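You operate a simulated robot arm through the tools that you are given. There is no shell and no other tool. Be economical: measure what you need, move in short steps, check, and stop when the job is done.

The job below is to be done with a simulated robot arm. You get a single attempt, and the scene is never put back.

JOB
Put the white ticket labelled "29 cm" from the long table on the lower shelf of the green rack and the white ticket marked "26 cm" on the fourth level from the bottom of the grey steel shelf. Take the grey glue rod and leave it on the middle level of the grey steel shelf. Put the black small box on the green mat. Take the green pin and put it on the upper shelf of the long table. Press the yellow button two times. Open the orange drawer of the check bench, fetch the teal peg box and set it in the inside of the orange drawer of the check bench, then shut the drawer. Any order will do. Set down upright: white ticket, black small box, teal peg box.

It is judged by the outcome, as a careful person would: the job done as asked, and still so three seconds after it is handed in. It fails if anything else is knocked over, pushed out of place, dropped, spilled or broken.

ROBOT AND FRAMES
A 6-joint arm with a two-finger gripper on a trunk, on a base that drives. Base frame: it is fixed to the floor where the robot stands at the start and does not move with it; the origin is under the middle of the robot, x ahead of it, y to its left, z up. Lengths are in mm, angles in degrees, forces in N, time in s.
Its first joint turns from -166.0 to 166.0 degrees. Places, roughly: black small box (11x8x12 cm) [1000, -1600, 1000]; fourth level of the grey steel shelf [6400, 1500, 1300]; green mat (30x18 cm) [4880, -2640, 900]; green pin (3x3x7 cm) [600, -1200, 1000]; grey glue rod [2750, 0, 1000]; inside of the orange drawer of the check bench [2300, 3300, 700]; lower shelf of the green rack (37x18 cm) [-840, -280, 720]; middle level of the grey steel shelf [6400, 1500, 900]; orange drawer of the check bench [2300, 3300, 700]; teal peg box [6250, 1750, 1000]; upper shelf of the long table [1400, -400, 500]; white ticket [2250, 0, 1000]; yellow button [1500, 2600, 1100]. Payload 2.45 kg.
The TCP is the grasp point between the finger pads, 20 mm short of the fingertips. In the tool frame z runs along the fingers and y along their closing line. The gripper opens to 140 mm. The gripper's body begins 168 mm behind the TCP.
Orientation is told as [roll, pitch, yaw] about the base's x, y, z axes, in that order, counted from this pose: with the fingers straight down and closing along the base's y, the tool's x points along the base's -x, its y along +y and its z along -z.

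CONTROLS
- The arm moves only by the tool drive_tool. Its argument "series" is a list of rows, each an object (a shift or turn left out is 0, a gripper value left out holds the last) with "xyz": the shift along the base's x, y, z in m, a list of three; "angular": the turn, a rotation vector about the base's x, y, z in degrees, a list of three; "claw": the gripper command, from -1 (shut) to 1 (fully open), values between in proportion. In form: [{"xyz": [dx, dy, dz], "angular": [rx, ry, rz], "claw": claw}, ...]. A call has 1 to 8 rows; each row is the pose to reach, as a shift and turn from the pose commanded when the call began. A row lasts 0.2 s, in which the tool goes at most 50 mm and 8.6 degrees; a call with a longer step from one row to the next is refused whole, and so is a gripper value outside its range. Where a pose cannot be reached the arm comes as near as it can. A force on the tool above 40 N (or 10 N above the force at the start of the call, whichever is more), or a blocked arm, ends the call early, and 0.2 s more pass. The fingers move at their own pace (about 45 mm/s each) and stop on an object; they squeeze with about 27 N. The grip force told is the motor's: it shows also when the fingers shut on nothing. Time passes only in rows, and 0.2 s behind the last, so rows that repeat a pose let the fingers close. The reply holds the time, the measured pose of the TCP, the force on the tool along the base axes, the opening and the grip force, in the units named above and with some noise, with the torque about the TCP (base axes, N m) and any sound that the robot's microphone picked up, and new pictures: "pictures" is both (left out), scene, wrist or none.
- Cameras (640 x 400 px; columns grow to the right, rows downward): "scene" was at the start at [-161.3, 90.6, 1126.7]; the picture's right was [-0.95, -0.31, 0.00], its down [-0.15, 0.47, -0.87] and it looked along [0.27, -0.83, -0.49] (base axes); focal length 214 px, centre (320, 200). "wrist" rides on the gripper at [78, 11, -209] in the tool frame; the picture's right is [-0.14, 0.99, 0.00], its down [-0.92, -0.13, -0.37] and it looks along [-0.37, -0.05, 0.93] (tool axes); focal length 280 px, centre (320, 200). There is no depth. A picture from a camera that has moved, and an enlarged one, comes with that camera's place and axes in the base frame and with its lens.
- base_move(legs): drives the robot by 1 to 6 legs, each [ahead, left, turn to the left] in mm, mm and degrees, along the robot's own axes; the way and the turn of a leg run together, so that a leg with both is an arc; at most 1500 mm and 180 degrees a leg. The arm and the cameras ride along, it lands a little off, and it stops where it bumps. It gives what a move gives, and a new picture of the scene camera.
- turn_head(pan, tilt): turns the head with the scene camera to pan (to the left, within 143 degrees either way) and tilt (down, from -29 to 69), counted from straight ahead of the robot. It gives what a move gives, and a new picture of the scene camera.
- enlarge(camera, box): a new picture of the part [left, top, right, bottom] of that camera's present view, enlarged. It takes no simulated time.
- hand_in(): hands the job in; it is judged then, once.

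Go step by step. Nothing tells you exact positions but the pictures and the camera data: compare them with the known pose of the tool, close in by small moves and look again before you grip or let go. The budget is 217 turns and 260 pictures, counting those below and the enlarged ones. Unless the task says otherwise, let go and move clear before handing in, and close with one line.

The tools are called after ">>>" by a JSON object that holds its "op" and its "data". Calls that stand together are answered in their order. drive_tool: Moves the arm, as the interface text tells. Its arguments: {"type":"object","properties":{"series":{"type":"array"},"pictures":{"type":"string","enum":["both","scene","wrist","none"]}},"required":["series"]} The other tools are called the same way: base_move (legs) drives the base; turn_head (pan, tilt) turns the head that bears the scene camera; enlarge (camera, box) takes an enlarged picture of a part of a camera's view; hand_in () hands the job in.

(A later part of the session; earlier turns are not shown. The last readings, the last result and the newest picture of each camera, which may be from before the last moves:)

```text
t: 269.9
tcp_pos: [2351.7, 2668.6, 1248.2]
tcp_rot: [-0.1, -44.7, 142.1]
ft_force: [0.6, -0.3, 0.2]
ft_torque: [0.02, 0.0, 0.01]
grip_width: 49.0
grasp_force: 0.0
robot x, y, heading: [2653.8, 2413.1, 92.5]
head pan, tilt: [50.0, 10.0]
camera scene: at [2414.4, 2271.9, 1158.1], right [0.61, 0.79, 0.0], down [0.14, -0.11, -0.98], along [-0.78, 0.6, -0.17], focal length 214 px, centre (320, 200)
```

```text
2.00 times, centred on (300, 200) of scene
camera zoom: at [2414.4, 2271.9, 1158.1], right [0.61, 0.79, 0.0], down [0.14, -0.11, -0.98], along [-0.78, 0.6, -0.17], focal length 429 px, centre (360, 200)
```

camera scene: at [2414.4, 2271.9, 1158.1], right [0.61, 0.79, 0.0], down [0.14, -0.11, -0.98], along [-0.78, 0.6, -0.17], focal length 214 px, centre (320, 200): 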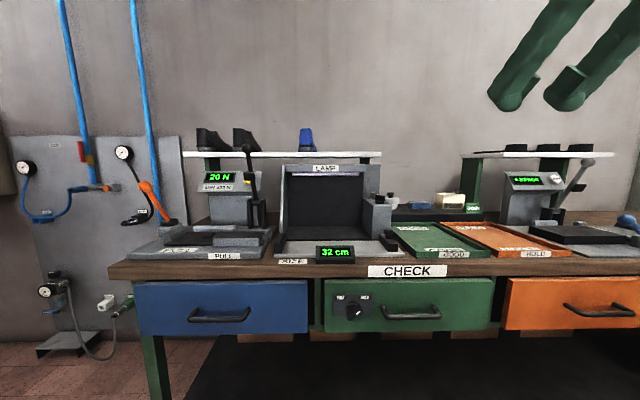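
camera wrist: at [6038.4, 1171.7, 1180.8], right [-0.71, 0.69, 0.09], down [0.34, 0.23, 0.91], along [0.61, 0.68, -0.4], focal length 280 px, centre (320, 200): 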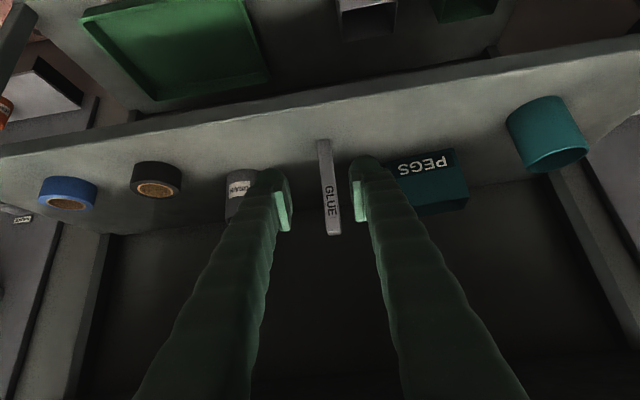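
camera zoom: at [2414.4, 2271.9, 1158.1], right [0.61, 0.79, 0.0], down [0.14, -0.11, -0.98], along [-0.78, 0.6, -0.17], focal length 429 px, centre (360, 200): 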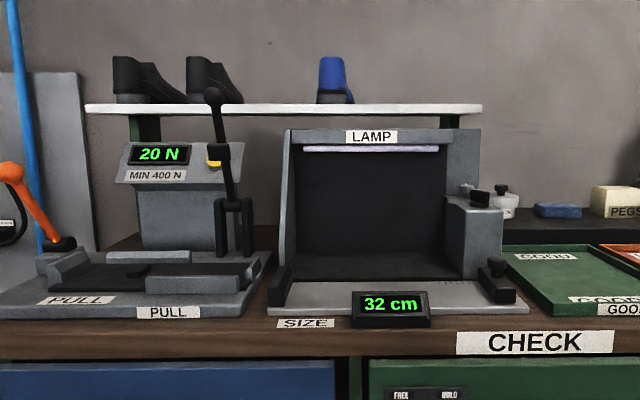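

The yellow button is on the "20 N" pull tester at about [1500,2582,1097], partly behind its lever. I'll move the base in front of it.

>>> {"op": "base_move", "data": {"legs": [[-290, 593, 0]]}}

>>> {"op": "drive_tool", "data": {"series": [{"claw": -1}, {"claw": -1}], "pictures": "wrist"}}

>>> {"op": "enlarge", "data": {"camera": "scene", "box": [260, 110, 500, 260]}}

```text
t: 273.5
tcp_pos: [1776.8, 2349.6, 1246.8]
tcp_rot: [-0.2, -44.7, 142.6]
ft_force: [-0.3, -0.4, 0.2]
ft_torque: [-0.03, 0.01, 0.01]
grip_width: 48.8
grasp_force: 0.2
robot x, y, heading: [2083.4, 2091.3, 92.7]
head pan, tilt: [50.0, 10.0]
camera scene: at [1841.7, 1952.9, 1158.1], right [0.61, 0.8, 0.0], down [0.14, -0.11, -0.98], along [-0.78, 0.6, -0.17], focal length 214 px, centre (320, 200)
```

scene: 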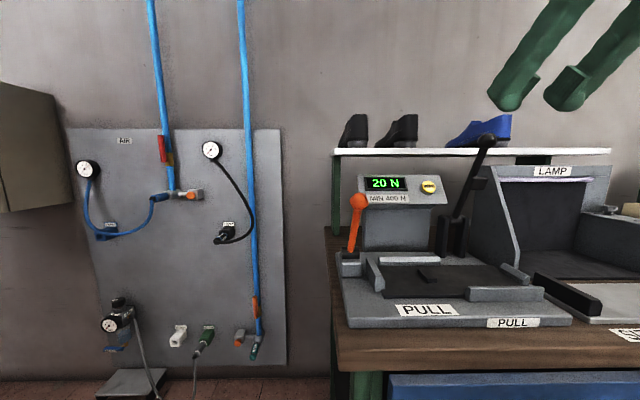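

```text
t: 274.1
tcp_pos: [1774.9, 2348.3, 1246.6]
tcp_rot: [-0.2, -44.6, 142.6]
ft_force: [-0.4, 0.6, -0.4]
ft_torque: [-0.02, -0.01, 0.0]
grip_width: 0.1
grasp_force: 3.2
robot x, y, heading: [2081.4, 2094.0, 92.7]
head pan, tilt: [50.0, 10.0]
camera wrist: at [1929.4, 2216.9, 1341.9], right [-0.68, -0.72, 0.09], down [-0.24, 0.34, 0.91], along [-0.69, 0.6, -0.4], focal length 280 px, centre (320, 200)
```

wrist: 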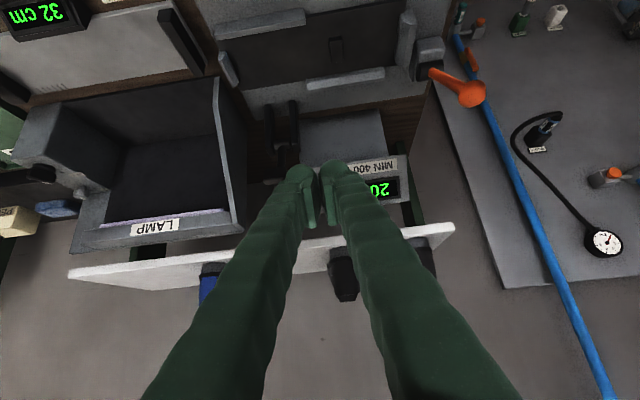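

```text
2.67 times, centred on (380, 185) of scene
camera zoom: at [1841.7, 1952.9, 1158.1], right [0.61, 0.8, 0.0], down [0.14, -0.11, -0.98], along [-0.78, 0.6, -0.17], focal length 572 px, centre (160, 240)
```

zoom: 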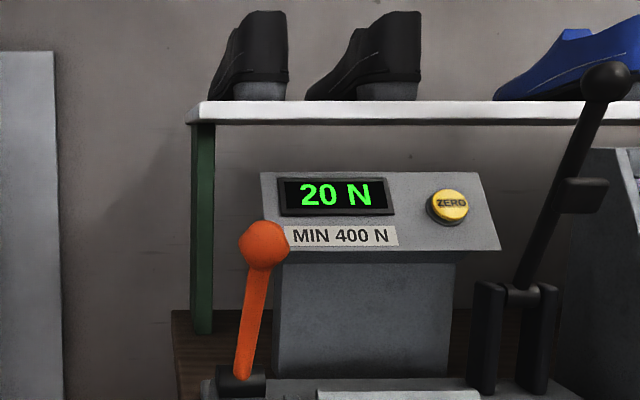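

Triangulated: button at about [1549,2566,1095]; the black lever tip is near [1687,2523,1205]. I'll come in from the left side at an angle, with fingers closed.

>>> {"op": "drive_tool", "data": {"series": [{"xyz": [-0.031, 0.006, 0.02], "angular": [0, 0, -7]}, {"xyz": [-0.062, 0.013, 0.035], "angular": [0, 0, -14]}, {"xyz": [-0.093, 0.019, 0.045], "angular": [0, 0, -21]}, {"xyz": [-0.124, 0.026, 0.045], "angular": [0, 0, -28]}, {"xyz": [-0.155, 0.032, 0.045], "angular": [0, 0, -34.6]}, {"xyz": [-0.175, 0.06, 0.02], "angular": [0, 0, -34.6]}, {"xyz": [-0.188, 0.095, -0.01], "angular": [0, 0, -34.6]}, {"xyz": [-0.195, 0.12, -0.045], "angular": [0, 0, -34.6]}], "pictures": "both"}}

```text
t: 275.1
tcp_pos: [1672.3, 2370.7, 1294.2]
tcp_rot: [-0.7, -44.4, 116.9]
ft_force: [28.5, -20.2, 26.5]
ft_torque: [-0.49, -0.3, 0.27]
grip_width: 0.1
grasp_force: 26.7
robot x, y, heading: [2083.0, 2089.6, 92.8]
head pan, tilt: [50.0, 10.0]
stopped in row 4: the force on the tool passed its limit at 114 N (the readings are from after the stop); the commanded pose is now the measured one
camera scene: at [1844.4, 1951.1, 1158.3], right [0.61, 0.8, 0.0], down [0.14, -0.1, -0.99], along [-0.78, 0.6, -0.17], focal length 214 px, centre (320, 200)
camera wrist: at [1752.2, 2183.5, 1389.6], right [-0.93, -0.35, 0.09], down [-0.07, 0.41, 0.91], along [-0.36, 0.84, -0.41], focal length 280 px, centre (320, 200)
```

scene: 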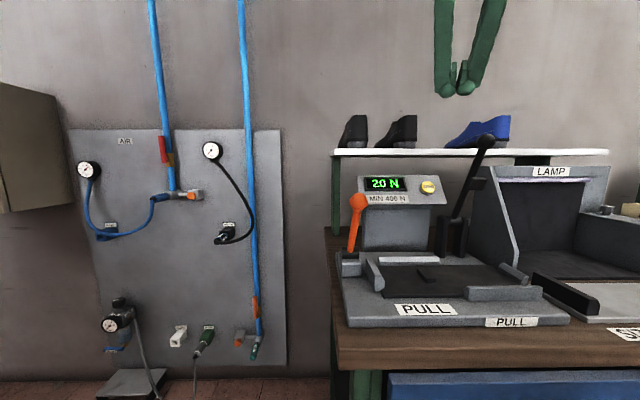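
wrist: 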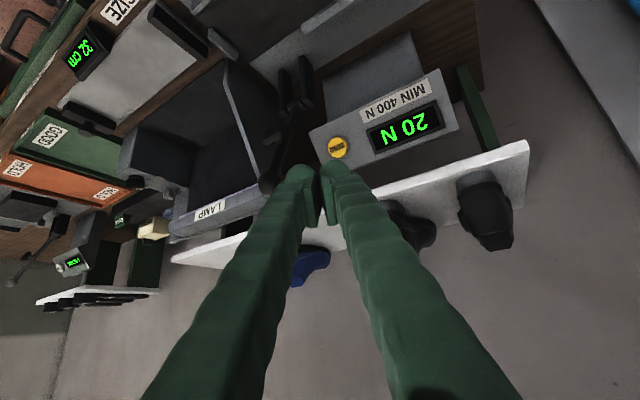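

Something pushed on the tool; I'll check the force at rest before doing more.

>>> {"op": "drive_tool", "data": {"series": [{"xyz": [0, 0, 0]}, {"xyz": [0, 0, 0]}], "pictures": "none"}}

>>> {"op": "turn_head", "data": {"pan": 50, "tilt": -20}}

```text
t: 275.7
tcp_pos: [1673.0, 2369.4, 1295.7]
tcp_rot: [-0.7, -44.5, 116.9]
ft_force: [20.5, -15.0, 21.5]
ft_torque: [-0.4, -0.19, 0.24]
grip_width: 0.1
grasp_force: 26.9
robot x, y, heading: [2082.5, 2093.5, 92.8]
head pan, tilt: [50.0, 10.0]
stopped in row 2: the force on the tool passed its limit at 54 N (the readings are from after the stop); the commanded pose is now the measured one
```

```text
t: 276.6
tcp_pos: [1672.2, 2368.7, 1294.7]
tcp_rot: [-0.6, -44.6, 116.9]
ft_force: [28.0, -21.9, 34.8]
ft_torque: [-0.53, -0.22, 0.32]
grip_width: 0.0
grasp_force: 26.9
robot x, y, heading: [2082.0, 2090.2, 92.9]
head pan, tilt: [50.0, -20.0]
camera scene: at [1858.0, 1940.7, 1203.5], right [0.61, 0.8, 0.0], down [-0.27, 0.21, -0.94], along [-0.75, 0.57, 0.34], focal length 214 px, centre (320, 200)
```

scene: 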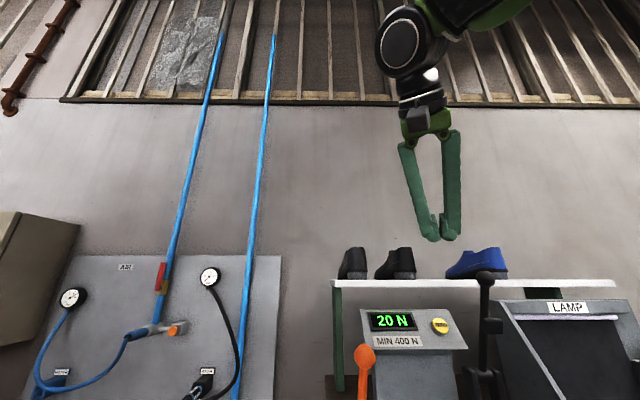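

Nothing external touches; probably the arm is folded too tightly. I'll extend the tool outward a bit and check the force.

>>> {"op": "drive_tool", "data": {"series": [{"xyz": [-0.005, 0.01, 0.005]}, {"xyz": [-0.012, 0.025, 0.01]}, {"xyz": [-0.02, 0.04, 0.01]}], "pictures": "none"}}

```text
t: 276.9
tcp_pos: [1672.0, 2370.1, 1295.1]
tcp_rot: [-0.6, -44.1, 117.0]
ft_force: [18.1, -22.1, 21.3]
ft_torque: [-0.56, -0.2, 0.3]
grip_width: 0.2
grasp_force: 27.1
robot x, y, heading: [2082.4, 2090.9, 92.8]
head pan, tilt: [50.0, -20.0]
stopped in row 1: the force on the tool passed its limit at 65 N (the readings are from after the stop); the commanded pose is now the measured one
```

>>> {"op": "drive_tool", "data": {"series": [{"xyz": [0.01, -0.005, 0.0], "angular": [0, 0, 2]}, {"xyz": [0.025, -0.01, -0.005], "angular": [0, 0, 6]}, {"xyz": [0.04, -0.012, -0.01], "angular": [0, 0, 10]}], "pictures": "wrist"}}

```text
t: 277.7
tcp_pos: [1708.8, 2361.7, 1283.8]
tcp_rot: [-0.8, -44.2, 127.0]
ft_force: [0.1, -0.3, -0.1]
ft_torque: [0.02, -0.03, -0.01]
grip_width: 0.1
grasp_force: 26.6
robot x, y, heading: [2082.7, 2095.0, 92.8]
head pan, tilt: [50.0, -20.0]
camera wrist: at [1818.7, 2192.2, 1379.4], right [-0.86, -0.51, 0.09], down [-0.14, 0.4, 0.91], along [-0.5, 0.76, -0.41], focal length 280 px, centre (320, 200)
```

wrist: 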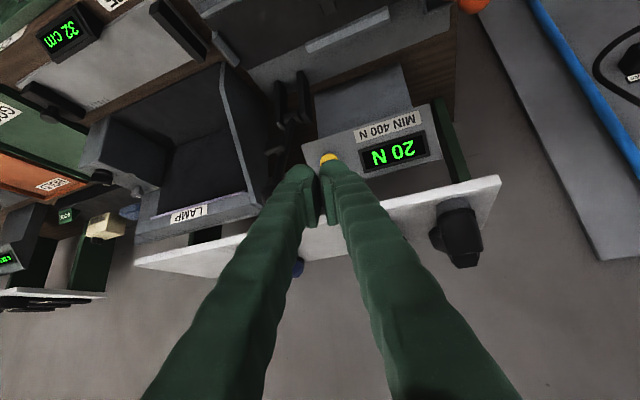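

Free again: it was a self-collision from folding. I'll reposition the base to the left so the arm reaches the button straight along the approach direction.

>>> {"op": "base_move", "data": {"legs": [[-222, 312, 0], [0, 0, -33]]}}

>>> {"op": "turn_head", "data": {"pan": 50, "tilt": 10}}

```text
t: 279.2
tcp_pos: [1603.3, 2267.7, 1288.4]
tcp_rot: [-1.1, -44.3, 127.1]
ft_force: [9.5, -35.0, 24.9]
ft_torque: [-0.49, 0.27, 0.52]
grip_width: 0.0
grasp_force: 26.6
robot x, y, heading: [1971.7, 2000.7, 92.7]
head pan, tilt: [50.0, -20.0]
stopped in leg 1: the force on the tool passed its limit at 149 N (the readings are from after the stop); the commanded pose is now the measured one
camera scene: at [1746.8, 1848.3, 1203.3], right [0.61, 0.8, 0.0], down [-0.27, 0.21, -0.94], along [-0.75, 0.57, 0.34], focal length 214 px, centre (320, 200)
```

scene: 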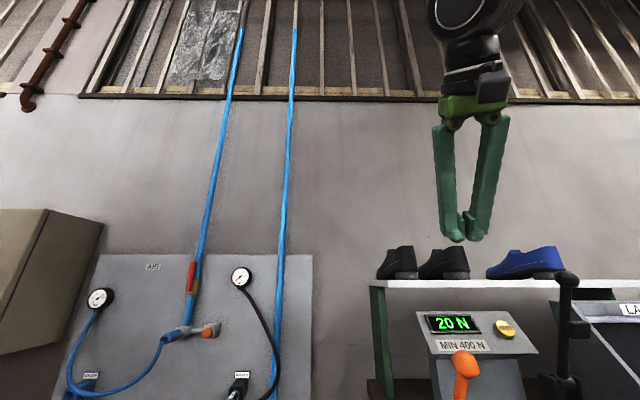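

```text
t: 280.1
tcp_pos: [1604.3, 2267.2, 1286.9]
tcp_rot: [-1.1, -44.3, 127.2]
ft_force: [12.3, -50.8, 35.4]
ft_torque: [-0.72, 0.38, 0.77]
grip_width: 0.0
grasp_force: 26.3
robot x, y, heading: [1969.9, 2000.8, 92.5]
head pan, tilt: [50.0, 10.0]
camera scene: at [1733.3, 1858.4, 1158.0], right [0.61, 0.8, 0.0], down [0.14, -0.1, -0.99], along [-0.78, 0.6, -0.17], focal length 214 px, centre (320, 200)
```

scene: 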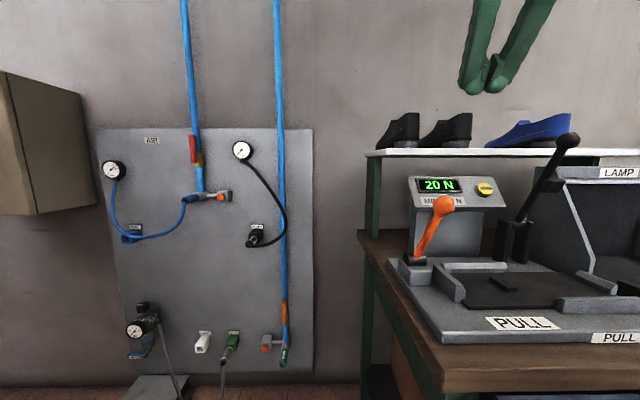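

Contact again at a similar distance from the wall, so something external is there. I'll look closely through both cameras.

>>> {"op": "enlarge", "data": {"camera": "wrist", "box": [0, 0, 640, 400]}}

>>> {"op": "turn_head", "data": {"pan": 35, "tilt": -29}}

```text
1.00 times, centred on (320, 200) of wrist (not enlarged: the box is as wide or as high as the picture)
camera zoom: at [1713.5, 2097.4, 1382.9], right [-0.86, -0.51, 0.08], down [-0.14, 0.39, 0.91], along [-0.49, 0.77, -0.41], focal length 280 px, centre (320, 200)
```

zoom: 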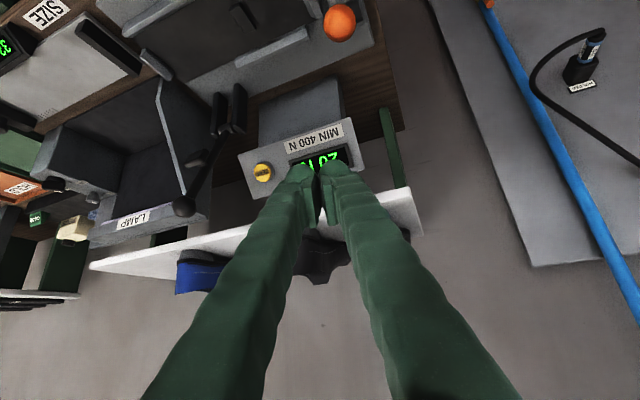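

```text
t: 281.2
tcp_pos: [1604.6, 2267.5, 1287.2]
tcp_rot: [-1.2, -44.3, 127.1]
ft_force: [12.4, -51.1, 38.7]
ft_torque: [-0.73, 0.41, 0.82]
grip_width: 0.1
grasp_force: 26.6
robot x, y, heading: [1971.8, 1998.7, 92.8]
head pan, tilt: [35.0, -28.6]
camera scene: at [1766.3, 1855.0, 1213.9], right [0.79, 0.61, 0.0], down [-0.29, 0.38, -0.88], along [-0.54, 0.69, 0.48], focal length 214 px, centre (320, 200)
```

scene: 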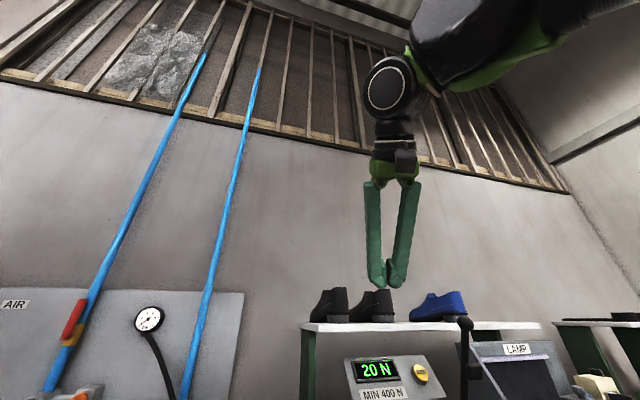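

The fingertips pressed on something not visible in the images. I'll back off outward and look from the wrist.

>>> {"op": "drive_tool", "data": {"series": [{"xyz": [0.02, -0.015, 0.0]}, {"xyz": [0.05, -0.04, 0.0]}, {"xyz": [0.08, -0.06, 0.0]}], "pictures": "none"}}

>>> {"op": "turn_head", "data": {"pan": 80, "tilt": 0}}

```text
t: 282.0
tcp_pos: [1683.4, 2211.2, 1286.8]
tcp_rot: [-1.2, -44.2, 127.0]
ft_force: [-1.2, 0.8, -0.2]
ft_torque: [-0.01, 0.02, -0.07]
grip_width: 0.1
grasp_force: 26.8
robot x, y, heading: [1972.1, 2002.3, 92.8]
head pan, tilt: [35.0, -28.6]
```

```text
t: 283.1
tcp_pos: [1683.2, 2211.8, 1286.6]
tcp_rot: [-1.3, -44.2, 127.0]
ft_force: [-0.4, 0.3, -0.3]
ft_torque: [0.0, 0.01, 0.0]
grip_width: 0.1
grasp_force: 26.7
robot x, y, heading: [1971.0, 2002.0, 92.6]
head pan, tilt: [80.0, 0.0]
camera scene: at [1716.8, 1816.7, 1174.1], right [0.13, 0.99, 0.0], down [0.0, 0.0, -1.0], along [-0.99, 0.13, 0.0], focal length 214 px, centre (320, 200)
```

scene: 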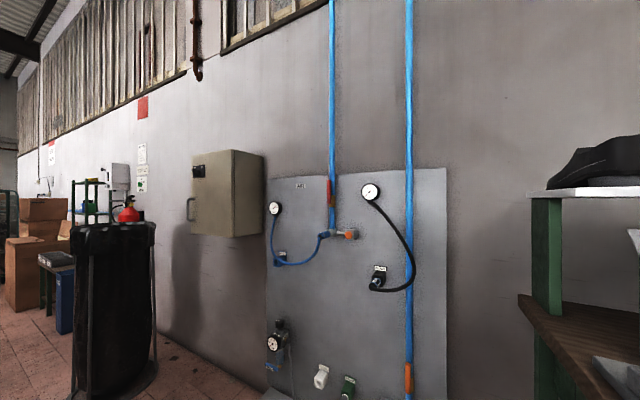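

I'll turn the base first and then shift left, keeping the tool well out in front, so the arm will point straight at the button.

>>> {"op": "base_move", "data": {"legs": [[0, 0, -33], [-223, 90, 0]]}}

>>> {"op": "turn_head", "data": {"pan": 55, "tilt": 5}}

```text
t: 286.4
tcp_pos: [1651.0, 2183.1, 1286.5]
tcp_rot: [-1.2, -44.2, 94.9]
ft_force: [-0.8, 0.1, -0.1]
ft_torque: [0.01, -0.02, -0.03]
grip_width: 0.1
grasp_force: 27.6
robot x, y, heading: [1783.9, 1854.3, 60.6]
head pan, tilt: [80.0, 0.0]
camera scene: at [1469.5, 1830.8, 1174.1], right [0.63, 0.77, 0.0], down [0.0, 0.0, -1.0], along [-0.77, 0.63, 0.0], focal length 214 px, centre (320, 200)
```

scene: 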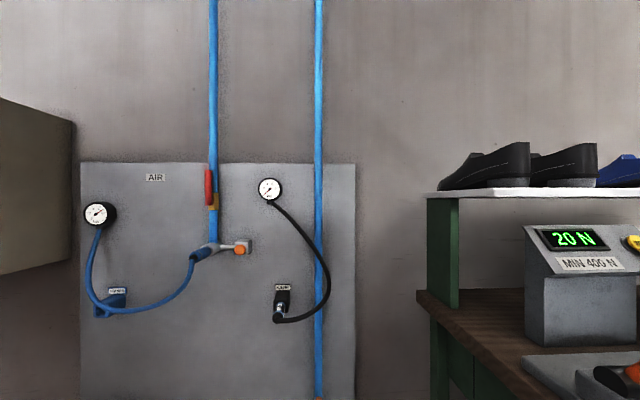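

```text
t: 287.3
tcp_pos: [1652.3, 2183.2, 1286.6]
tcp_rot: [-1.1, -44.2, 94.9]
ft_force: [-0.2, 0.7, -0.6]
ft_torque: [-0.04, 0.01, -0.02]
grip_width: 0.0
grasp_force: 27.0
robot x, y, heading: [1786.9, 1853.9, 60.6]
head pan, tilt: [55.0, 5.0]
camera scene: at [1499.2, 1856.4, 1166.2], right [0.9, 0.43, 0.0], down [0.04, -0.08, -1.0], along [-0.43, 0.9, -0.09], focal length 214 px, centre (320, 200)
```

scene: 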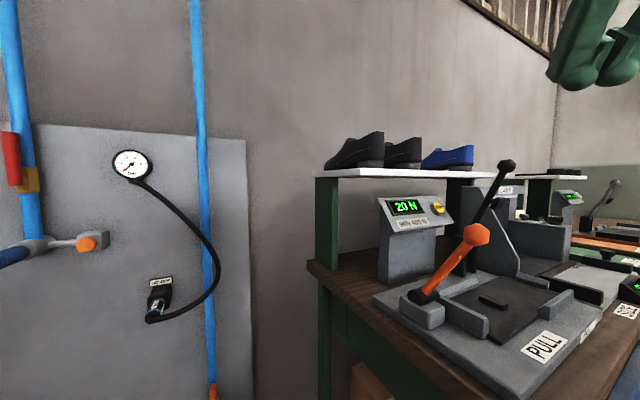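

From here the button is clearly visible and unobstructed. I'll move in a straight line to a point 100 mm short of it, watching for contact.

>>> {"op": "drive_tool", "data": {"series": [{"xyz": [-0.01, 0.038, -0.014], "angular": [0, 0, 3]}, {"xyz": [-0.02, 0.076, -0.028], "angular": [0, 0, 6]}, {"xyz": [-0.03, 0.114, -0.041], "angular": [0, 0, 9]}, {"xyz": [-0.04, 0.152, -0.055], "angular": [0, 0, 13]}, {"xyz": [-0.05, 0.19, -0.069], "angular": [0, 0, 13]}, {"xyz": [-0.06, 0.227, -0.083], "angular": [0, 0, 13]}, {"xyz": [-0.07, 0.265, -0.096], "angular": [0, 0, 13]}, {"xyz": [-0.079, 0.303, -0.11], "angular": [0, 0, 13]}], "pictures": "both"}}

```text
t: 288.1
tcp_pos: [1628.9, 2274.8, 1249.0]
tcp_rot: [-1.3, -43.8, 102.5]
ft_force: [10.0, -15.2, 1.2]
ft_torque: [0.01, 0.06, 0.28]
grip_width: 0.1
grasp_force: 27.1
robot x, y, heading: [1781.5, 1848.5, 60.5]
head pan, tilt: [55.0, 5.0]
stopped in row 3: the force on the tool passed its limit at 62 N (the readings are from after the stop); the commanded pose is now the measured one
camera scene: at [1499.9, 1855.5, 1166.3], right [0.9, 0.43, 0.0], down [0.04, -0.08, -1.0], along [-0.43, 0.9, -0.09], focal length 214 px, centre (320, 200)
camera wrist: at [1656.5, 2074.6, 1346.8], right [-0.99, -0.1, 0.08], down [0.03, 0.42, 0.91], along [-0.12, 0.9, -0.42], focal length 280 px, centre (320, 200)
```

scene: 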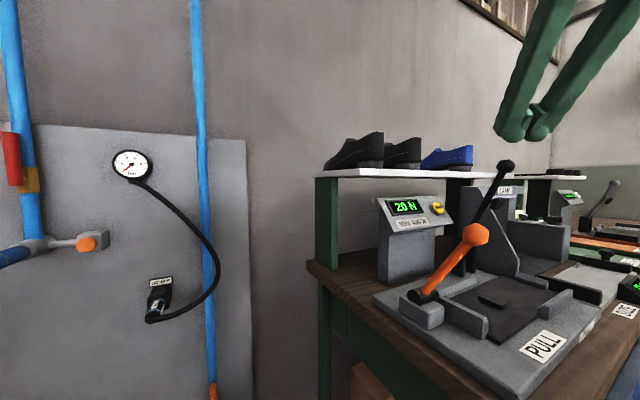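
wrist: 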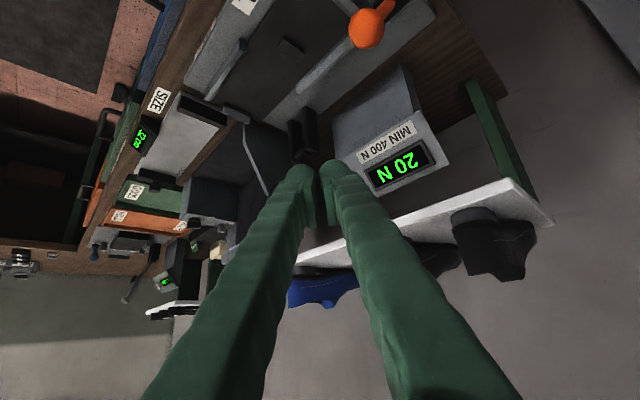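

All three contacts happened at the same place relative to the robot (radius ≈450 mm, tilted tool, high), so it is the arm folding onto itself. I'll bring the tool upright, extend, and tilt again further out.

>>> {"op": "drive_tool", "data": {"series": [{"xyz": [0.006, -0.03, 0.0]}, {"xyz": [0.006, -0.03, 0.01], "angular": [-7.2, -1.6, 0]}, {"xyz": [0.006, -0.03, 0.02], "angular": [-14.4, -3.2, 0]}, {"xyz": [0.006, -0.03, 0.03], "angular": [-21.6, -4.8, 0]}, {"xyz": [0.006, -0.03, 0.04], "angular": [-28.8, -6.4, 0]}, {"xyz": [0.006, -0.03, 0.04], "angular": [-36, -8, 0]}, {"xyz": [0.006, -0.03, 0.04], "angular": [-43, -9.5, 0]}], "pictures": "none"}}

>>> {"op": "drive_tool", "data": {"series": [{"xyz": [-0.012, 0.038, 0.0]}, {"xyz": [-0.024, 0.076, 0]}, {"xyz": [-0.036, 0.114, 0]}, {"xyz": [-0.048, 0.152, 0]}, {"xyz": [-0.06, 0.18, 0]}, {"xyz": [-0.06, 0.18, 0]}], "pictures": "none"}}

```text
t: 289.7
tcp_pos: [1632.4, 2245.7, 1290.7]
tcp_rot: [-1.4, 0.3, 102.5]
ft_force: [0.8, -0.8, -0.3]
ft_torque: [0.1, 0.04, 0.0]
grip_width: 0.0
grasp_force: 27.1
robot x, y, heading: [1779.0, 1849.4, 60.4]
head pan, tilt: [55.0, 5.0]
```

```text
t: 290.4
tcp_pos: [1606.8, 2326.5, 1291.7]
tcp_rot: [-1.3, 0.4, 102.5]
ft_force: [5.1, -13.3, 22.4]
ft_torque: [-0.25, 0.15, 0.13]
grip_width: 0.0
grasp_force: 27.1
robot x, y, heading: [1784.4, 1850.8, 60.8]
head pan, tilt: [55.0, 5.0]
stopped in row 3: the force on the tool passed its limit at 137 N (the readings are from after the stop); the commanded pose is now the measured one
```

Blocked again while vertical. I'll pull back, come down to z≈1180 where earlier reaches worked, tilt there, and try the lower path.

>>> {"op": "drive_tool", "data": {"series": [{"xyz": [0.008, -0.03, 0.0]}, {"xyz": [0.02, -0.065, 0]}, {"xyz": [0.02, -0.065, -0.035], "angular": [7.2, 1.6, 0]}, {"xyz": [0.02, -0.065, -0.07], "angular": [14.4, 3.2, 0]}, {"xyz": [0.02, -0.065, -0.11], "angular": [21.6, 4.8, 0]}, {"xyz": [0.02, -0.065, -0.11], "angular": [28.8, 6.4, 0]}, {"xyz": [0.02, -0.065, -0.11], "angular": [36, 8, 0]}, {"xyz": [0.02, -0.065, -0.11], "angular": [43, 9.5, 0]}], "pictures": "none"}}

>>> {"op": "drive_tool", "data": {"series": [{"xyz": [-0.006, 0.03, 0.0], "angular": [0, 0, 2]}, {"xyz": [-0.014, 0.065, 0], "angular": [0, 0, 4]}, {"xyz": [-0.022, 0.1, 0], "angular": [0, 0, 6]}, {"xyz": [-0.03, 0.135, 0], "angular": [0, 0, 6]}, {"xyz": [-0.038, 0.17, 0], "angular": [0, 0, 6]}], "pictures": "both"}}

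```text
t: 290.6
tcp_pos: [1607.4, 2326.1, 1292.2]
tcp_rot: [-1.4, 0.1, 102.5]
ft_force: [-0.4, 1.9, 10.9]
ft_torque: [0.04, 0.11, -0.06]
grip_width: 0.0
grasp_force: 29.6
robot x, y, heading: [1781.2, 1850.1, 60.7]
head pan, tilt: [55.0, 5.0]
stopped in row 1: the force on the tool passed its limit at 74 N (the readings are from after the stop); the commanded pose is now the measured one
```

```text
t: 291.9
tcp_pos: [1568.9, 2496.3, 1290.2]
tcp_rot: [-1.3, 0.1, 108.4]
ft_force: [-0.1, 0.1, 0.6]
ft_torque: [0.14, 0.02, 0.0]
grip_width: 0.0
grasp_force: 29.2
robot x, y, heading: [1784.3, 1851.0, 60.6]
head pan, tilt: [55.0, 5.0]
camera scene: at [1499.5, 1855.4, 1166.2], right [0.9, 0.43, 0.0], down [0.04, -0.08, -1.0], along [-0.43, 0.9, -0.09], focal length 214 px, centre (320, 200)
camera wrist: at [1578.6, 2417.5, 1500.2], right [-0.98, -0.18, -0.02], down [-0.18, 0.91, 0.37], along [-0.05, 0.37, -0.93], focal length 280 px, centre (320, 200)
```

scene: 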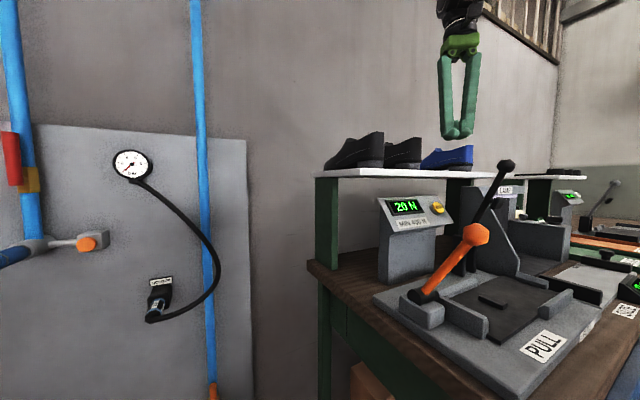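
wrist: 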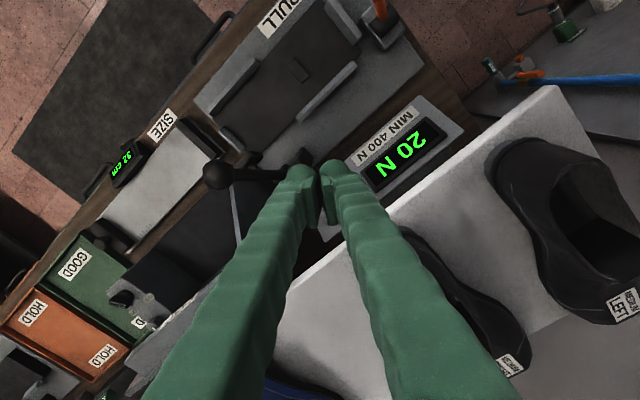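

The outward move now passed freely, so nothing external was there; the spikes come from the fully clamped empty fingers. I'll ease the fingers slightly open, tilt, and go to the pre-press point.

>>> {"op": "drive_tool", "data": {"series": [{"angular": [7.1, 2.4, 0], "claw": -0.9}, {"angular": [14.2, 4.8, 0]}, {"angular": [21.3, 7.2, 0]}, {"angular": [28.4, 9.7, 0]}, {"angular": [35.5, 12.1, 0]}, {"angular": [42.6, 14.5, 0]}, {"xyz": [0.002, -0.005, -0.045], "angular": [42.6, 14.5, 0]}, {"xyz": [0.004, -0.01, -0.09], "angular": [42.6, 14.5, 0]}], "pictures": "both"}}

```text
t: 293.5
tcp_pos: [1573.7, 2496.0, 1252.6]
tcp_rot: [-1.0, -45.5, 108.1]
ft_force: [7.6, 6.6, 5.2]
ft_torque: [-0.33, 0.22, 0.31]
grip_width: 2.5
grasp_force: 0.1
robot x, y, heading: [1784.5, 1850.0, 60.4]
head pan, tilt: [55.0, 5.0]
stopped in row 8: the force on the tool passed its limit at 112 N (the readings are from after the stop); the commanded pose is now the measured one
camera scene: at [1500.1, 1856.6, 1166.2], right [0.9, 0.43, 0.0], down [0.04, -0.08, -1.0], along [-0.43, 0.9, -0.09], focal length 214 px, centre (320, 200)
camera wrist: at [1622.6, 2298.7, 1344.0], right [-0.97, -0.21, 0.09], down [0.0, 0.4, 0.92], along [-0.22, 0.89, -0.39], focal length 280 px, centre (320, 200)
```

scene: 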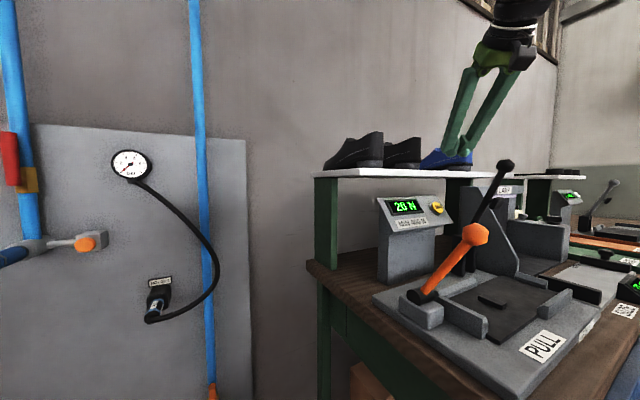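
wrist: 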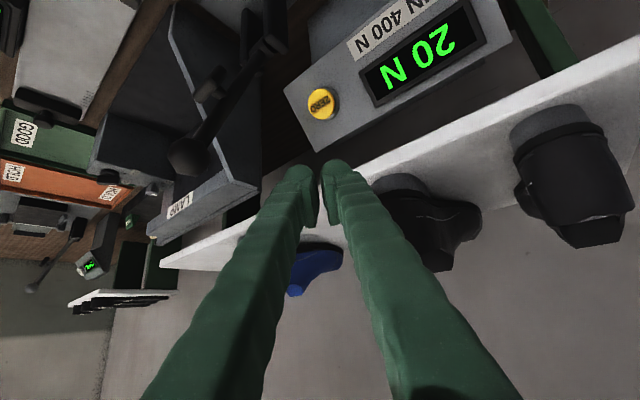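

Fingers close together seem to cause the spikes; I'll open them a bit more (both tips still fit the ~40 mm button) and see if the force is gone.

>>> {"op": "drive_tool", "data": {"series": [{"xyz": [0.003, -0.01, 0.007], "claw": -0.7}, {"xyz": [0.003, -0.01, 0.007], "claw": -0.7}, {"xyz": [0.003, -0.01, 0.007], "claw": -0.7}], "pictures": "none"}}

>>> {"op": "drive_tool", "data": {"series": [{"xyz": [0.0, 0, -0.02]}, {"xyz": [0.0, 0, -0.04]}, {"xyz": [0.0, 0, -0.06]}, {"xyz": [0.0, 0, -0.075]}], "pictures": "wrist"}}

```text
t: 293.9
tcp_pos: [1578.1, 2491.9, 1258.9]
tcp_rot: [-1.2, -45.7, 108.0]
ft_force: [10.9, 14.4, 6.1]
ft_torque: [-0.46, 0.27, 0.1]
grip_width: 13.4
grasp_force: 0.1
robot x, y, heading: [1783.1, 1852.2, 60.6]
head pan, tilt: [55.0, 5.0]
stopped in row 2: the force on the tool passed its limit at 42 N (the readings are from after the stop); the commanded pose is now the measured one
```

```text
t: 294.2
tcp_pos: [1578.6, 2493.7, 1259.3]
tcp_rot: [-1.2, -46.1, 108.0]
ft_force: [11.2, 5.5, 8.1]
ft_torque: [-0.41, 0.3, 0.39]
grip_width: 14.7
grasp_force: 0.0
robot x, y, heading: [1786.7, 1852.2, 60.2]
head pan, tilt: [55.0, 5.0]
stopped in row 1: the force on the tool passed its limit at 74 N (the readings are from after the stop); the commanded pose is now the measured one
camera wrist: at [1627.4, 2293.6, 1348.1], right [-0.98, -0.2, 0.09], down [0.0, 0.39, 0.92], along [-0.22, 0.9, -0.38], focal length 280 px, centre (320, 200)
```

wrist: 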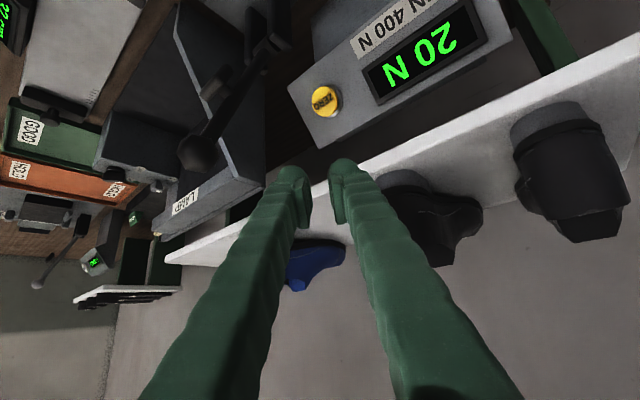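

>>> {"op": "turn_head", "data": {"pan": 45, "tilt": -25}}

```text
t: 295.1
tcp_pos: [1577.2, 2492.3, 1258.2]
tcp_rot: [-1.0, -46.1, 108.0]
ft_force: [13.4, 9.4, 13.2]
ft_torque: [-0.73, 0.47, 0.37]
grip_width: 13.5
grasp_force: 0.0
robot x, y, heading: [1783.4, 1853.4, 60.4]
head pan, tilt: [45.0, -25.0]
camera scene: at [1521.1, 1843.4, 1209.9], right [0.96, 0.27, 0.0], down [-0.11, 0.41, -0.91], along [-0.24, 0.87, 0.42], focal length 214 px, centre (320, 200)
```

scene: 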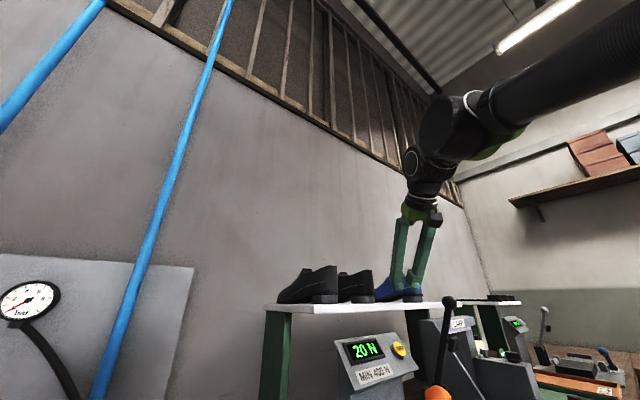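

>>> {"op": "drive_tool", "data": {"series": [{"xyz": [0, 0, 0.01]}, {"xyz": [0, 0, 0.03]}, {"xyz": [0, 0, 0.06]}, {"xyz": [0, 0, 0.06]}], "pictures": "none"}}

>>> {"op": "drive_tool", "data": {"series": [{"xyz": [0, 0, -0.005]}, {"xyz": [0, 0, -0.01]}, {"xyz": [0, 0, -0.015]}, {"xyz": [0, 0, -0.02]}, {"xyz": [0, 0, -0.025]}, {"xyz": [0, 0, -0.03]}], "pictures": "none"}}

```text
t: 296.1
tcp_pos: [1577.7, 2491.7, 1319.0]
tcp_rot: [-1.1, -46.0, 108.0]
ft_force: [-0.7, 0.5, 0.6]
ft_torque: [-0.03, -0.02, -0.01]
grip_width: 21.0
grasp_force: 0.1
robot x, y, heading: [1780.9, 1851.6, 60.5]
head pan, tilt: [45.0, -25.0]
```

```text
t: 297.6
tcp_pos: [1577.5, 2492.9, 1289.0]
tcp_rot: [-1.1, -45.9, 108.0]
ft_force: [-1.2, 0.5, 0.6]
ft_torque: [0.02, 0.03, 0.0]
grip_width: 21.1
grasp_force: 0.1
robot x, y, heading: [1786.0, 1846.9, 60.2]
head pan, tilt: [45.0, -25.0]
```

There is a real contact from below here at z≈1230, though nothing is visible. I'll retreat, go down in front of the tester, and try a low approach along the line to the button.

>>> {"op": "drive_tool", "data": {"series": [{"xyz": [0.013, -0.038, 0.01]}, {"xyz": [0.026, -0.076, 0.02]}, {"xyz": [0.039, -0.115, 0.03]}, {"xyz": [0.052, -0.153, 0.03]}, {"xyz": [0.065, -0.191, 0.03]}, {"xyz": [0.078, -0.23, 0.03]}, {"xyz": [0.091, -0.268, 0.03]}, {"xyz": [0.104, -0.306, 0.02]}], "pictures": "none"}}

>>> {"op": "drive_tool", "data": {"series": [{"xyz": [0, 0, -0.035]}, {"xyz": [0, 0, -0.07]}, {"xyz": [0, 0, -0.105]}, {"xyz": [0, 0, -0.14]}], "pictures": "both"}}

```text
t: 299.4
tcp_pos: [1682.8, 2184.5, 1308.3]
tcp_rot: [-1.2, -45.9, 108.0]
ft_force: [-0.5, -0.7, -0.2]
ft_torque: [-0.01, -0.01, -0.04]
grip_width: 21.0
grasp_force: 0.0
robot x, y, heading: [1786.8, 1855.3, 60.4]
head pan, tilt: [45.0, -25.0]
```

```text
t: 300.4
tcp_pos: [1681.1, 2184.8, 1169.4]
tcp_rot: [-1.3, -46.1, 108.2]
ft_force: [0.1, -0.5, -0.3]
ft_torque: [-0.05, 0.0, 0.03]
grip_width: 20.8
grasp_force: 0.1
robot x, y, heading: [1785.4, 1851.9, 60.6]
head pan, tilt: [45.0, -25.0]
camera scene: at [1520.3, 1843.0, 1209.8], right [0.96, 0.27, 0.0], down [-0.11, 0.41, -0.91], along [-0.24, 0.87, 0.42], focal length 214 px, centre (320, 200)
camera wrist: at [1730.3, 1986.9, 1257.8], right [-0.98, -0.2, 0.09], down [0.0, 0.39, 0.92], along [-0.22, 0.9, -0.38], focal length 280 px, centre (320, 200)
```

scene: 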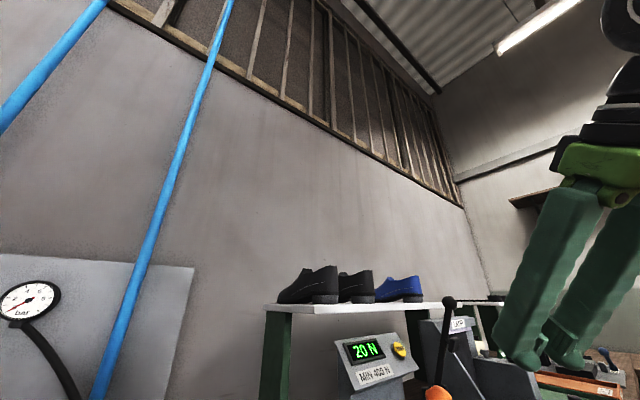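
wrist: 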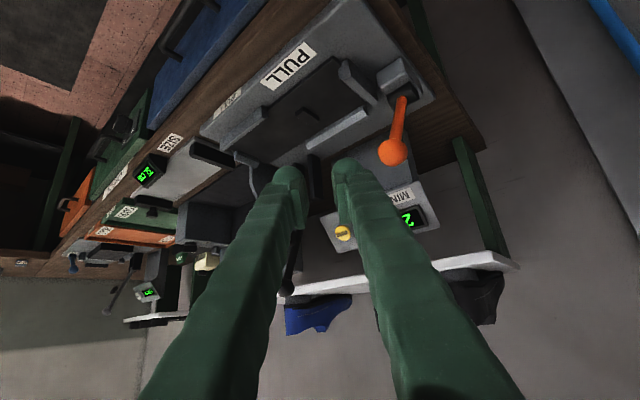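

>>> {"op": "drive_tool", "data": {"series": [{"xyz": [-0.012, 0.034, 0]}, {"xyz": [-0.024, 0.067, 0]}, {"xyz": [-0.036, 0.101, 0]}, {"xyz": [-0.048, 0.135, 0]}, {"xyz": [-0.06, 0.168, 0]}, {"xyz": [-0.072, 0.202, 0]}, {"xyz": [-0.084, 0.235, -0.005]}, {"xyz": [-0.096, 0.269, -0.009]}], "pictures": "both"}}

```text
t: 301.6
tcp_pos: [1623.9, 2351.9, 1163.1]
tcp_rot: [-1.3, -45.7, 108.3]
ft_force: [7.1, -6.4, -6.4]
ft_torque: [0.92, 0.39, 0.6]
grip_width: 19.3
grasp_force: 0.2
robot x, y, heading: [1786.5, 1850.2, 60.6]
head pan, tilt: [45.0, -25.0]
stopped in row 6: the force on the tool passed its limit at 74 N (the readings are from after the stop); the commanded pose is now the measured one
camera scene: at [1520.9, 1842.6, 1209.8], right [0.96, 0.27, 0.0], down [-0.11, 0.41, -0.91], along [-0.24, 0.87, 0.42], focal length 214 px, centre (320, 200)
camera wrist: at [1672.1, 2153.6, 1254.2], right [-0.98, -0.2, 0.08], down [0.0, 0.4, 0.92], along [-0.22, 0.9, -0.39], focal length 280 px, centre (320, 200)
```

scene: 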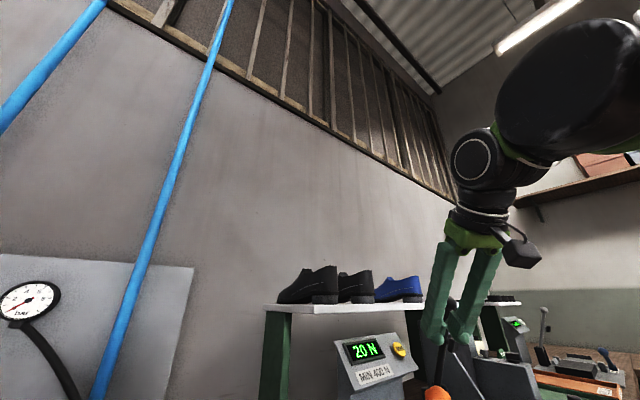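
wrist: 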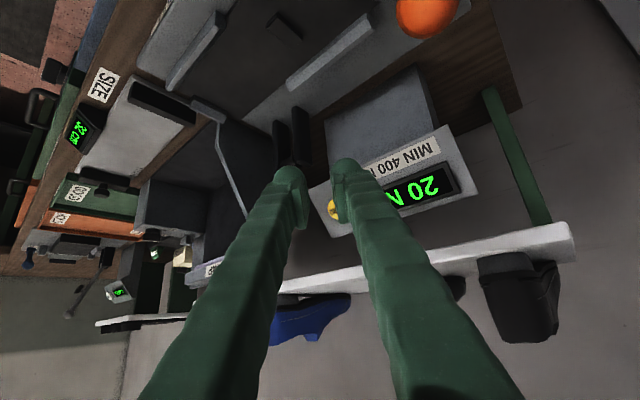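

>>> {"op": "turn_head", "data": {"pan": 38, "tilt": 5}}

>>> {"op": "enlarge", "data": {"camera": "scene", "box": [260, 80, 500, 280]}}

```text
t: 302.6
tcp_pos: [1623.3, 2352.0, 1163.9]
tcp_rot: [-1.3, -45.8, 108.2]
ft_force: [11.8, -13.9, -18.5]
ft_torque: [2.08, 0.51, 0.99]
grip_width: 18.6
grasp_force: 0.1
robot x, y, heading: [1784.8, 1853.5, 60.2]
head pan, tilt: [38.0, 5.0]
camera scene: at [1526.2, 1865.0, 1166.3], right [0.99, 0.15, 0.0], down [0.01, -0.09, -1.0], along [-0.15, 0.99, -0.09], focal length 214 px, centre (320, 200)
```

scene: 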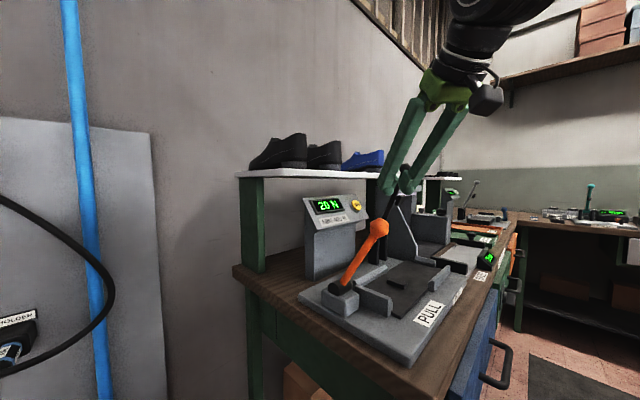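

```text
2.00 times, centred on (380, 180) of scene
camera zoom: at [1526.2, 1865.0, 1166.3], right [0.99, 0.15, 0.0], down [0.01, -0.09, -1.0], along [-0.15, 0.99, -0.09], focal length 429 px, centre (200, 240)
```

zoom: 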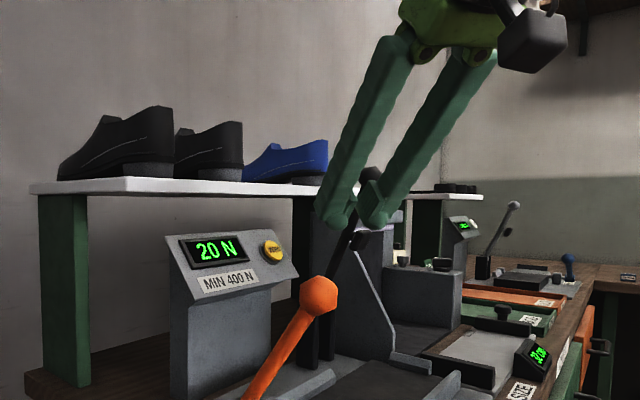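

>>> {"op": "base_move", "data": {"legs": [[-53, -60, 0]]}}

```text
t: 303.6
tcp_pos: [1650.1, 2275.7, 1163.8]
tcp_rot: [-1.3, -45.7, 108.1]
ft_force: [0.4, -0.3, 0.3]
ft_torque: [-0.01, 0.02, -0.03]
grip_width: 21.2
grasp_force: 0.0
robot x, y, heading: [1811.3, 1774.8, 60.5]
head pan, tilt: [38.0, 5.0]
camera scene: at [1552.2, 1788.9, 1166.1], right [0.99, 0.15, 0.0], down [0.01, -0.09, -1.0], along [-0.14, 0.99, -0.09], focal length 214 px, centre (320, 200)
```

scene: 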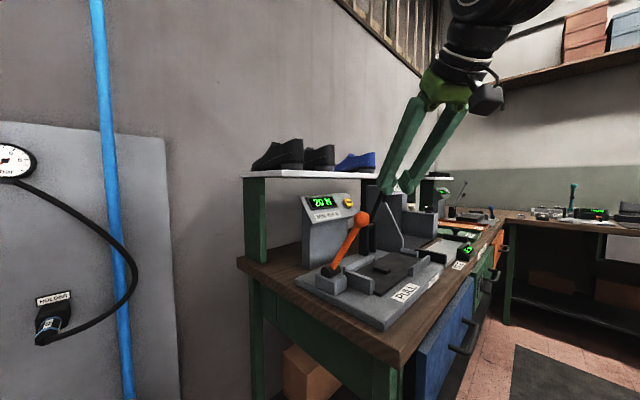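

The force vanished when the base backed off, so there really is an unseen plate-like obstacle about z 1235–1270 in front of the tester. I'll pass under it: back the base off a little and bring the tool nearly horizontal at button height.

>>> {"op": "base_move", "data": {"legs": [[-100, -112, 0]]}}

>>> {"op": "drive_tool", "data": {"series": [{"xyz": [0, 0.01, 0.0], "angular": [4.5, 1.8, 1.2]}, {"xyz": [0, 0.025, 0], "angular": [9, 3.6, 2.4]}, {"xyz": [0, 0.04, 0], "angular": [13.5, 5.4, 3.5]}, {"xyz": [0, 0.055, 0], "angular": [18, 7.2, 4.7]}, {"xyz": [0, 0.07, 0], "angular": [22.5, 9, 5.8]}, {"xyz": [0, 0.09, 0], "angular": [27, 10.7, 7], "claw": -0.88}, {"xyz": [0, 0.09, -0.0], "angular": [27, 10.7, 7], "claw": -0.88}], "pictures": "both"}}

```text
t: 305.0
tcp_pos: [1697.6, 2134.3, 1163.3]
tcp_rot: [-1.3, -45.7, 108.1]
ft_force: [0.3, 0.2, -0.1]
ft_torque: [-0.01, 0.02, 0.0]
grip_width: 20.8
grasp_force: 0.0
robot x, y, heading: [1856.7, 1635.2, 60.4]
head pan, tilt: [38.0, 5.0]
camera scene: at [1600.0, 1646.9, 1166.1], right [0.99, 0.15, 0.0], down [0.01, -0.09, -1.0], along [-0.14, 0.99, -0.09], focal length 214 px, centre (320, 200)
```

scene: 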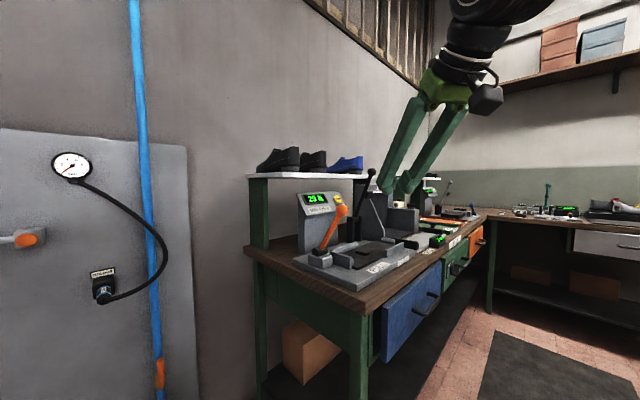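

```text
t: 306.6
tcp_pos: [1697.0, 2224.4, 1164.2]
tcp_rot: [-1.4, -74.7, 115.2]
ft_force: [0.9, -0.7, 0.0]
ft_torque: [0.03, -0.01, 0.02]
grip_width: 8.3
grasp_force: 0.1
robot x, y, heading: [1858.3, 1630.7, 60.3]
head pan, tilt: [38.0, 5.0]
camera scene: at [1600.0, 1646.9, 1166.1], right [0.99, 0.15, 0.0], down [0.01, -0.09, -1.0], along [-0.14, 0.99, -0.09], focal length 214 px, centre (320, 200)
camera wrist: at [1778.0, 2016.9, 1144.4], right [-0.92, -0.37, 0.13], down [0.16, -0.05, 0.99], along [-0.36, 0.93, 0.11], focal length 280 px, centre (320, 200)
```

scene: 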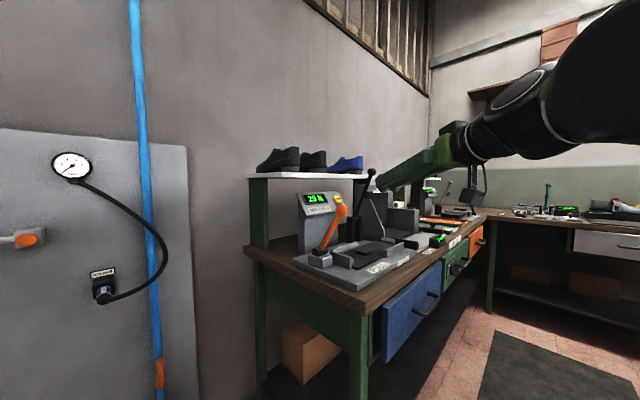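
wrist: 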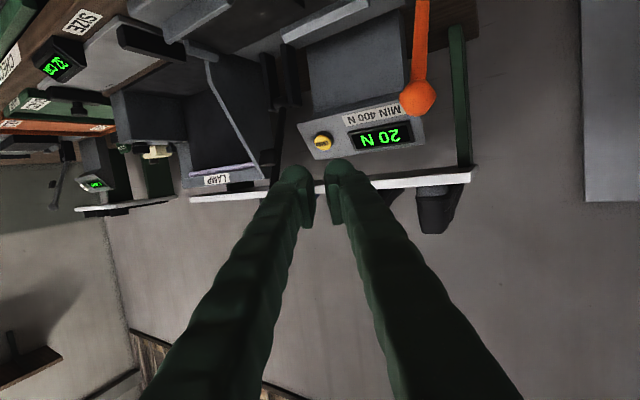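

Now the line of approach to the button is clear under that height. Advancing to about 60 mm short.

>>> {"op": "drive_tool", "data": {"series": [{"xyz": [-0.015, 0.034, -0.007]}, {"xyz": [-0.03, 0.067, -0.014]}, {"xyz": [-0.045, 0.101, -0.021]}, {"xyz": [-0.06, 0.134, -0.028]}, {"xyz": [-0.076, 0.168, -0.034]}, {"xyz": [-0.091, 0.202, -0.041]}, {"xyz": [-0.106, 0.235, -0.048]}, {"xyz": [-0.121, 0.265, -0.055]}], "pictures": "wrist"}}

```text
t: 308.4
tcp_pos: [1575.4, 2490.1, 1108.9]
tcp_rot: [-1.4, -74.8, 115.3]
ft_force: [0.3, 0.0, -0.8]
ft_torque: [0.02, 0.04, 0.01]
grip_width: 8.4
grasp_force: 0.0
robot x, y, heading: [1857.5, 1635.8, 60.1]
head pan, tilt: [38.0, 5.0]
camera wrist: at [1656.0, 2282.5, 1089.1], right [-0.92, -0.37, 0.13], down [0.16, -0.05, 0.99], along [-0.36, 0.93, 0.11], focal length 280 px, centre (320, 200)
```

wrist: 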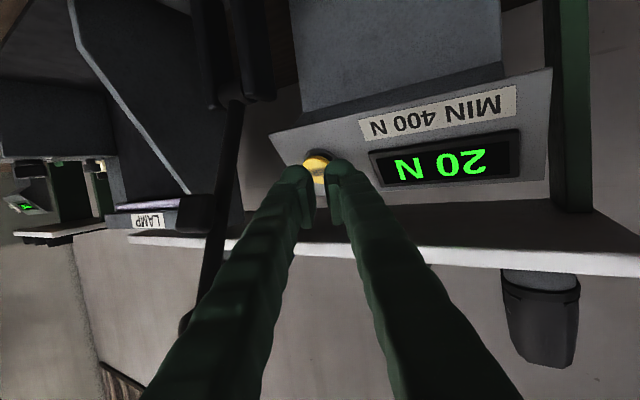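

The tips are right in front of the ZERO button. Pressing slowly (first press).

>>> {"op": "drive_tool", "data": {"series": [{"xyz": [-0.006, 0.015, -0.006]}, {"xyz": [-0.012, 0.029, -0.011]}, {"xyz": [-0.016, 0.037, -0.014]}, {"xyz": [-0.018, 0.042, -0.016]}, {"xyz": [-0.02, 0.046, -0.018]}], "pictures": "wrist"}}

```text
t: 309.6
tcp_pos: [1556.6, 2535.0, 1091.1]
tcp_rot: [-1.4, -74.7, 115.2]
ft_force: [0.1, -0.5, -0.1]
ft_torque: [0.01, -0.01, 0.0]
grip_width: 8.5
grasp_force: 0.1
robot x, y, heading: [1857.6, 1632.9, 60.5]
head pan, tilt: [38.0, 5.0]
camera wrist: at [1637.0, 2327.8, 1071.0], right [-0.92, -0.37, 0.13], down [0.16, -0.05, 0.99], along [-0.36, 0.93, 0.11], focal length 280 px, centre (320, 200)
```

wrist: 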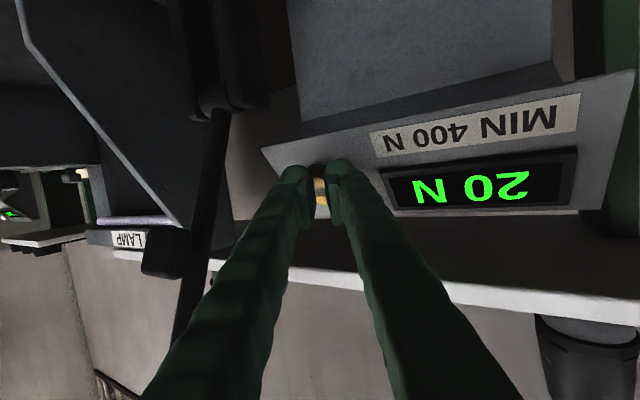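

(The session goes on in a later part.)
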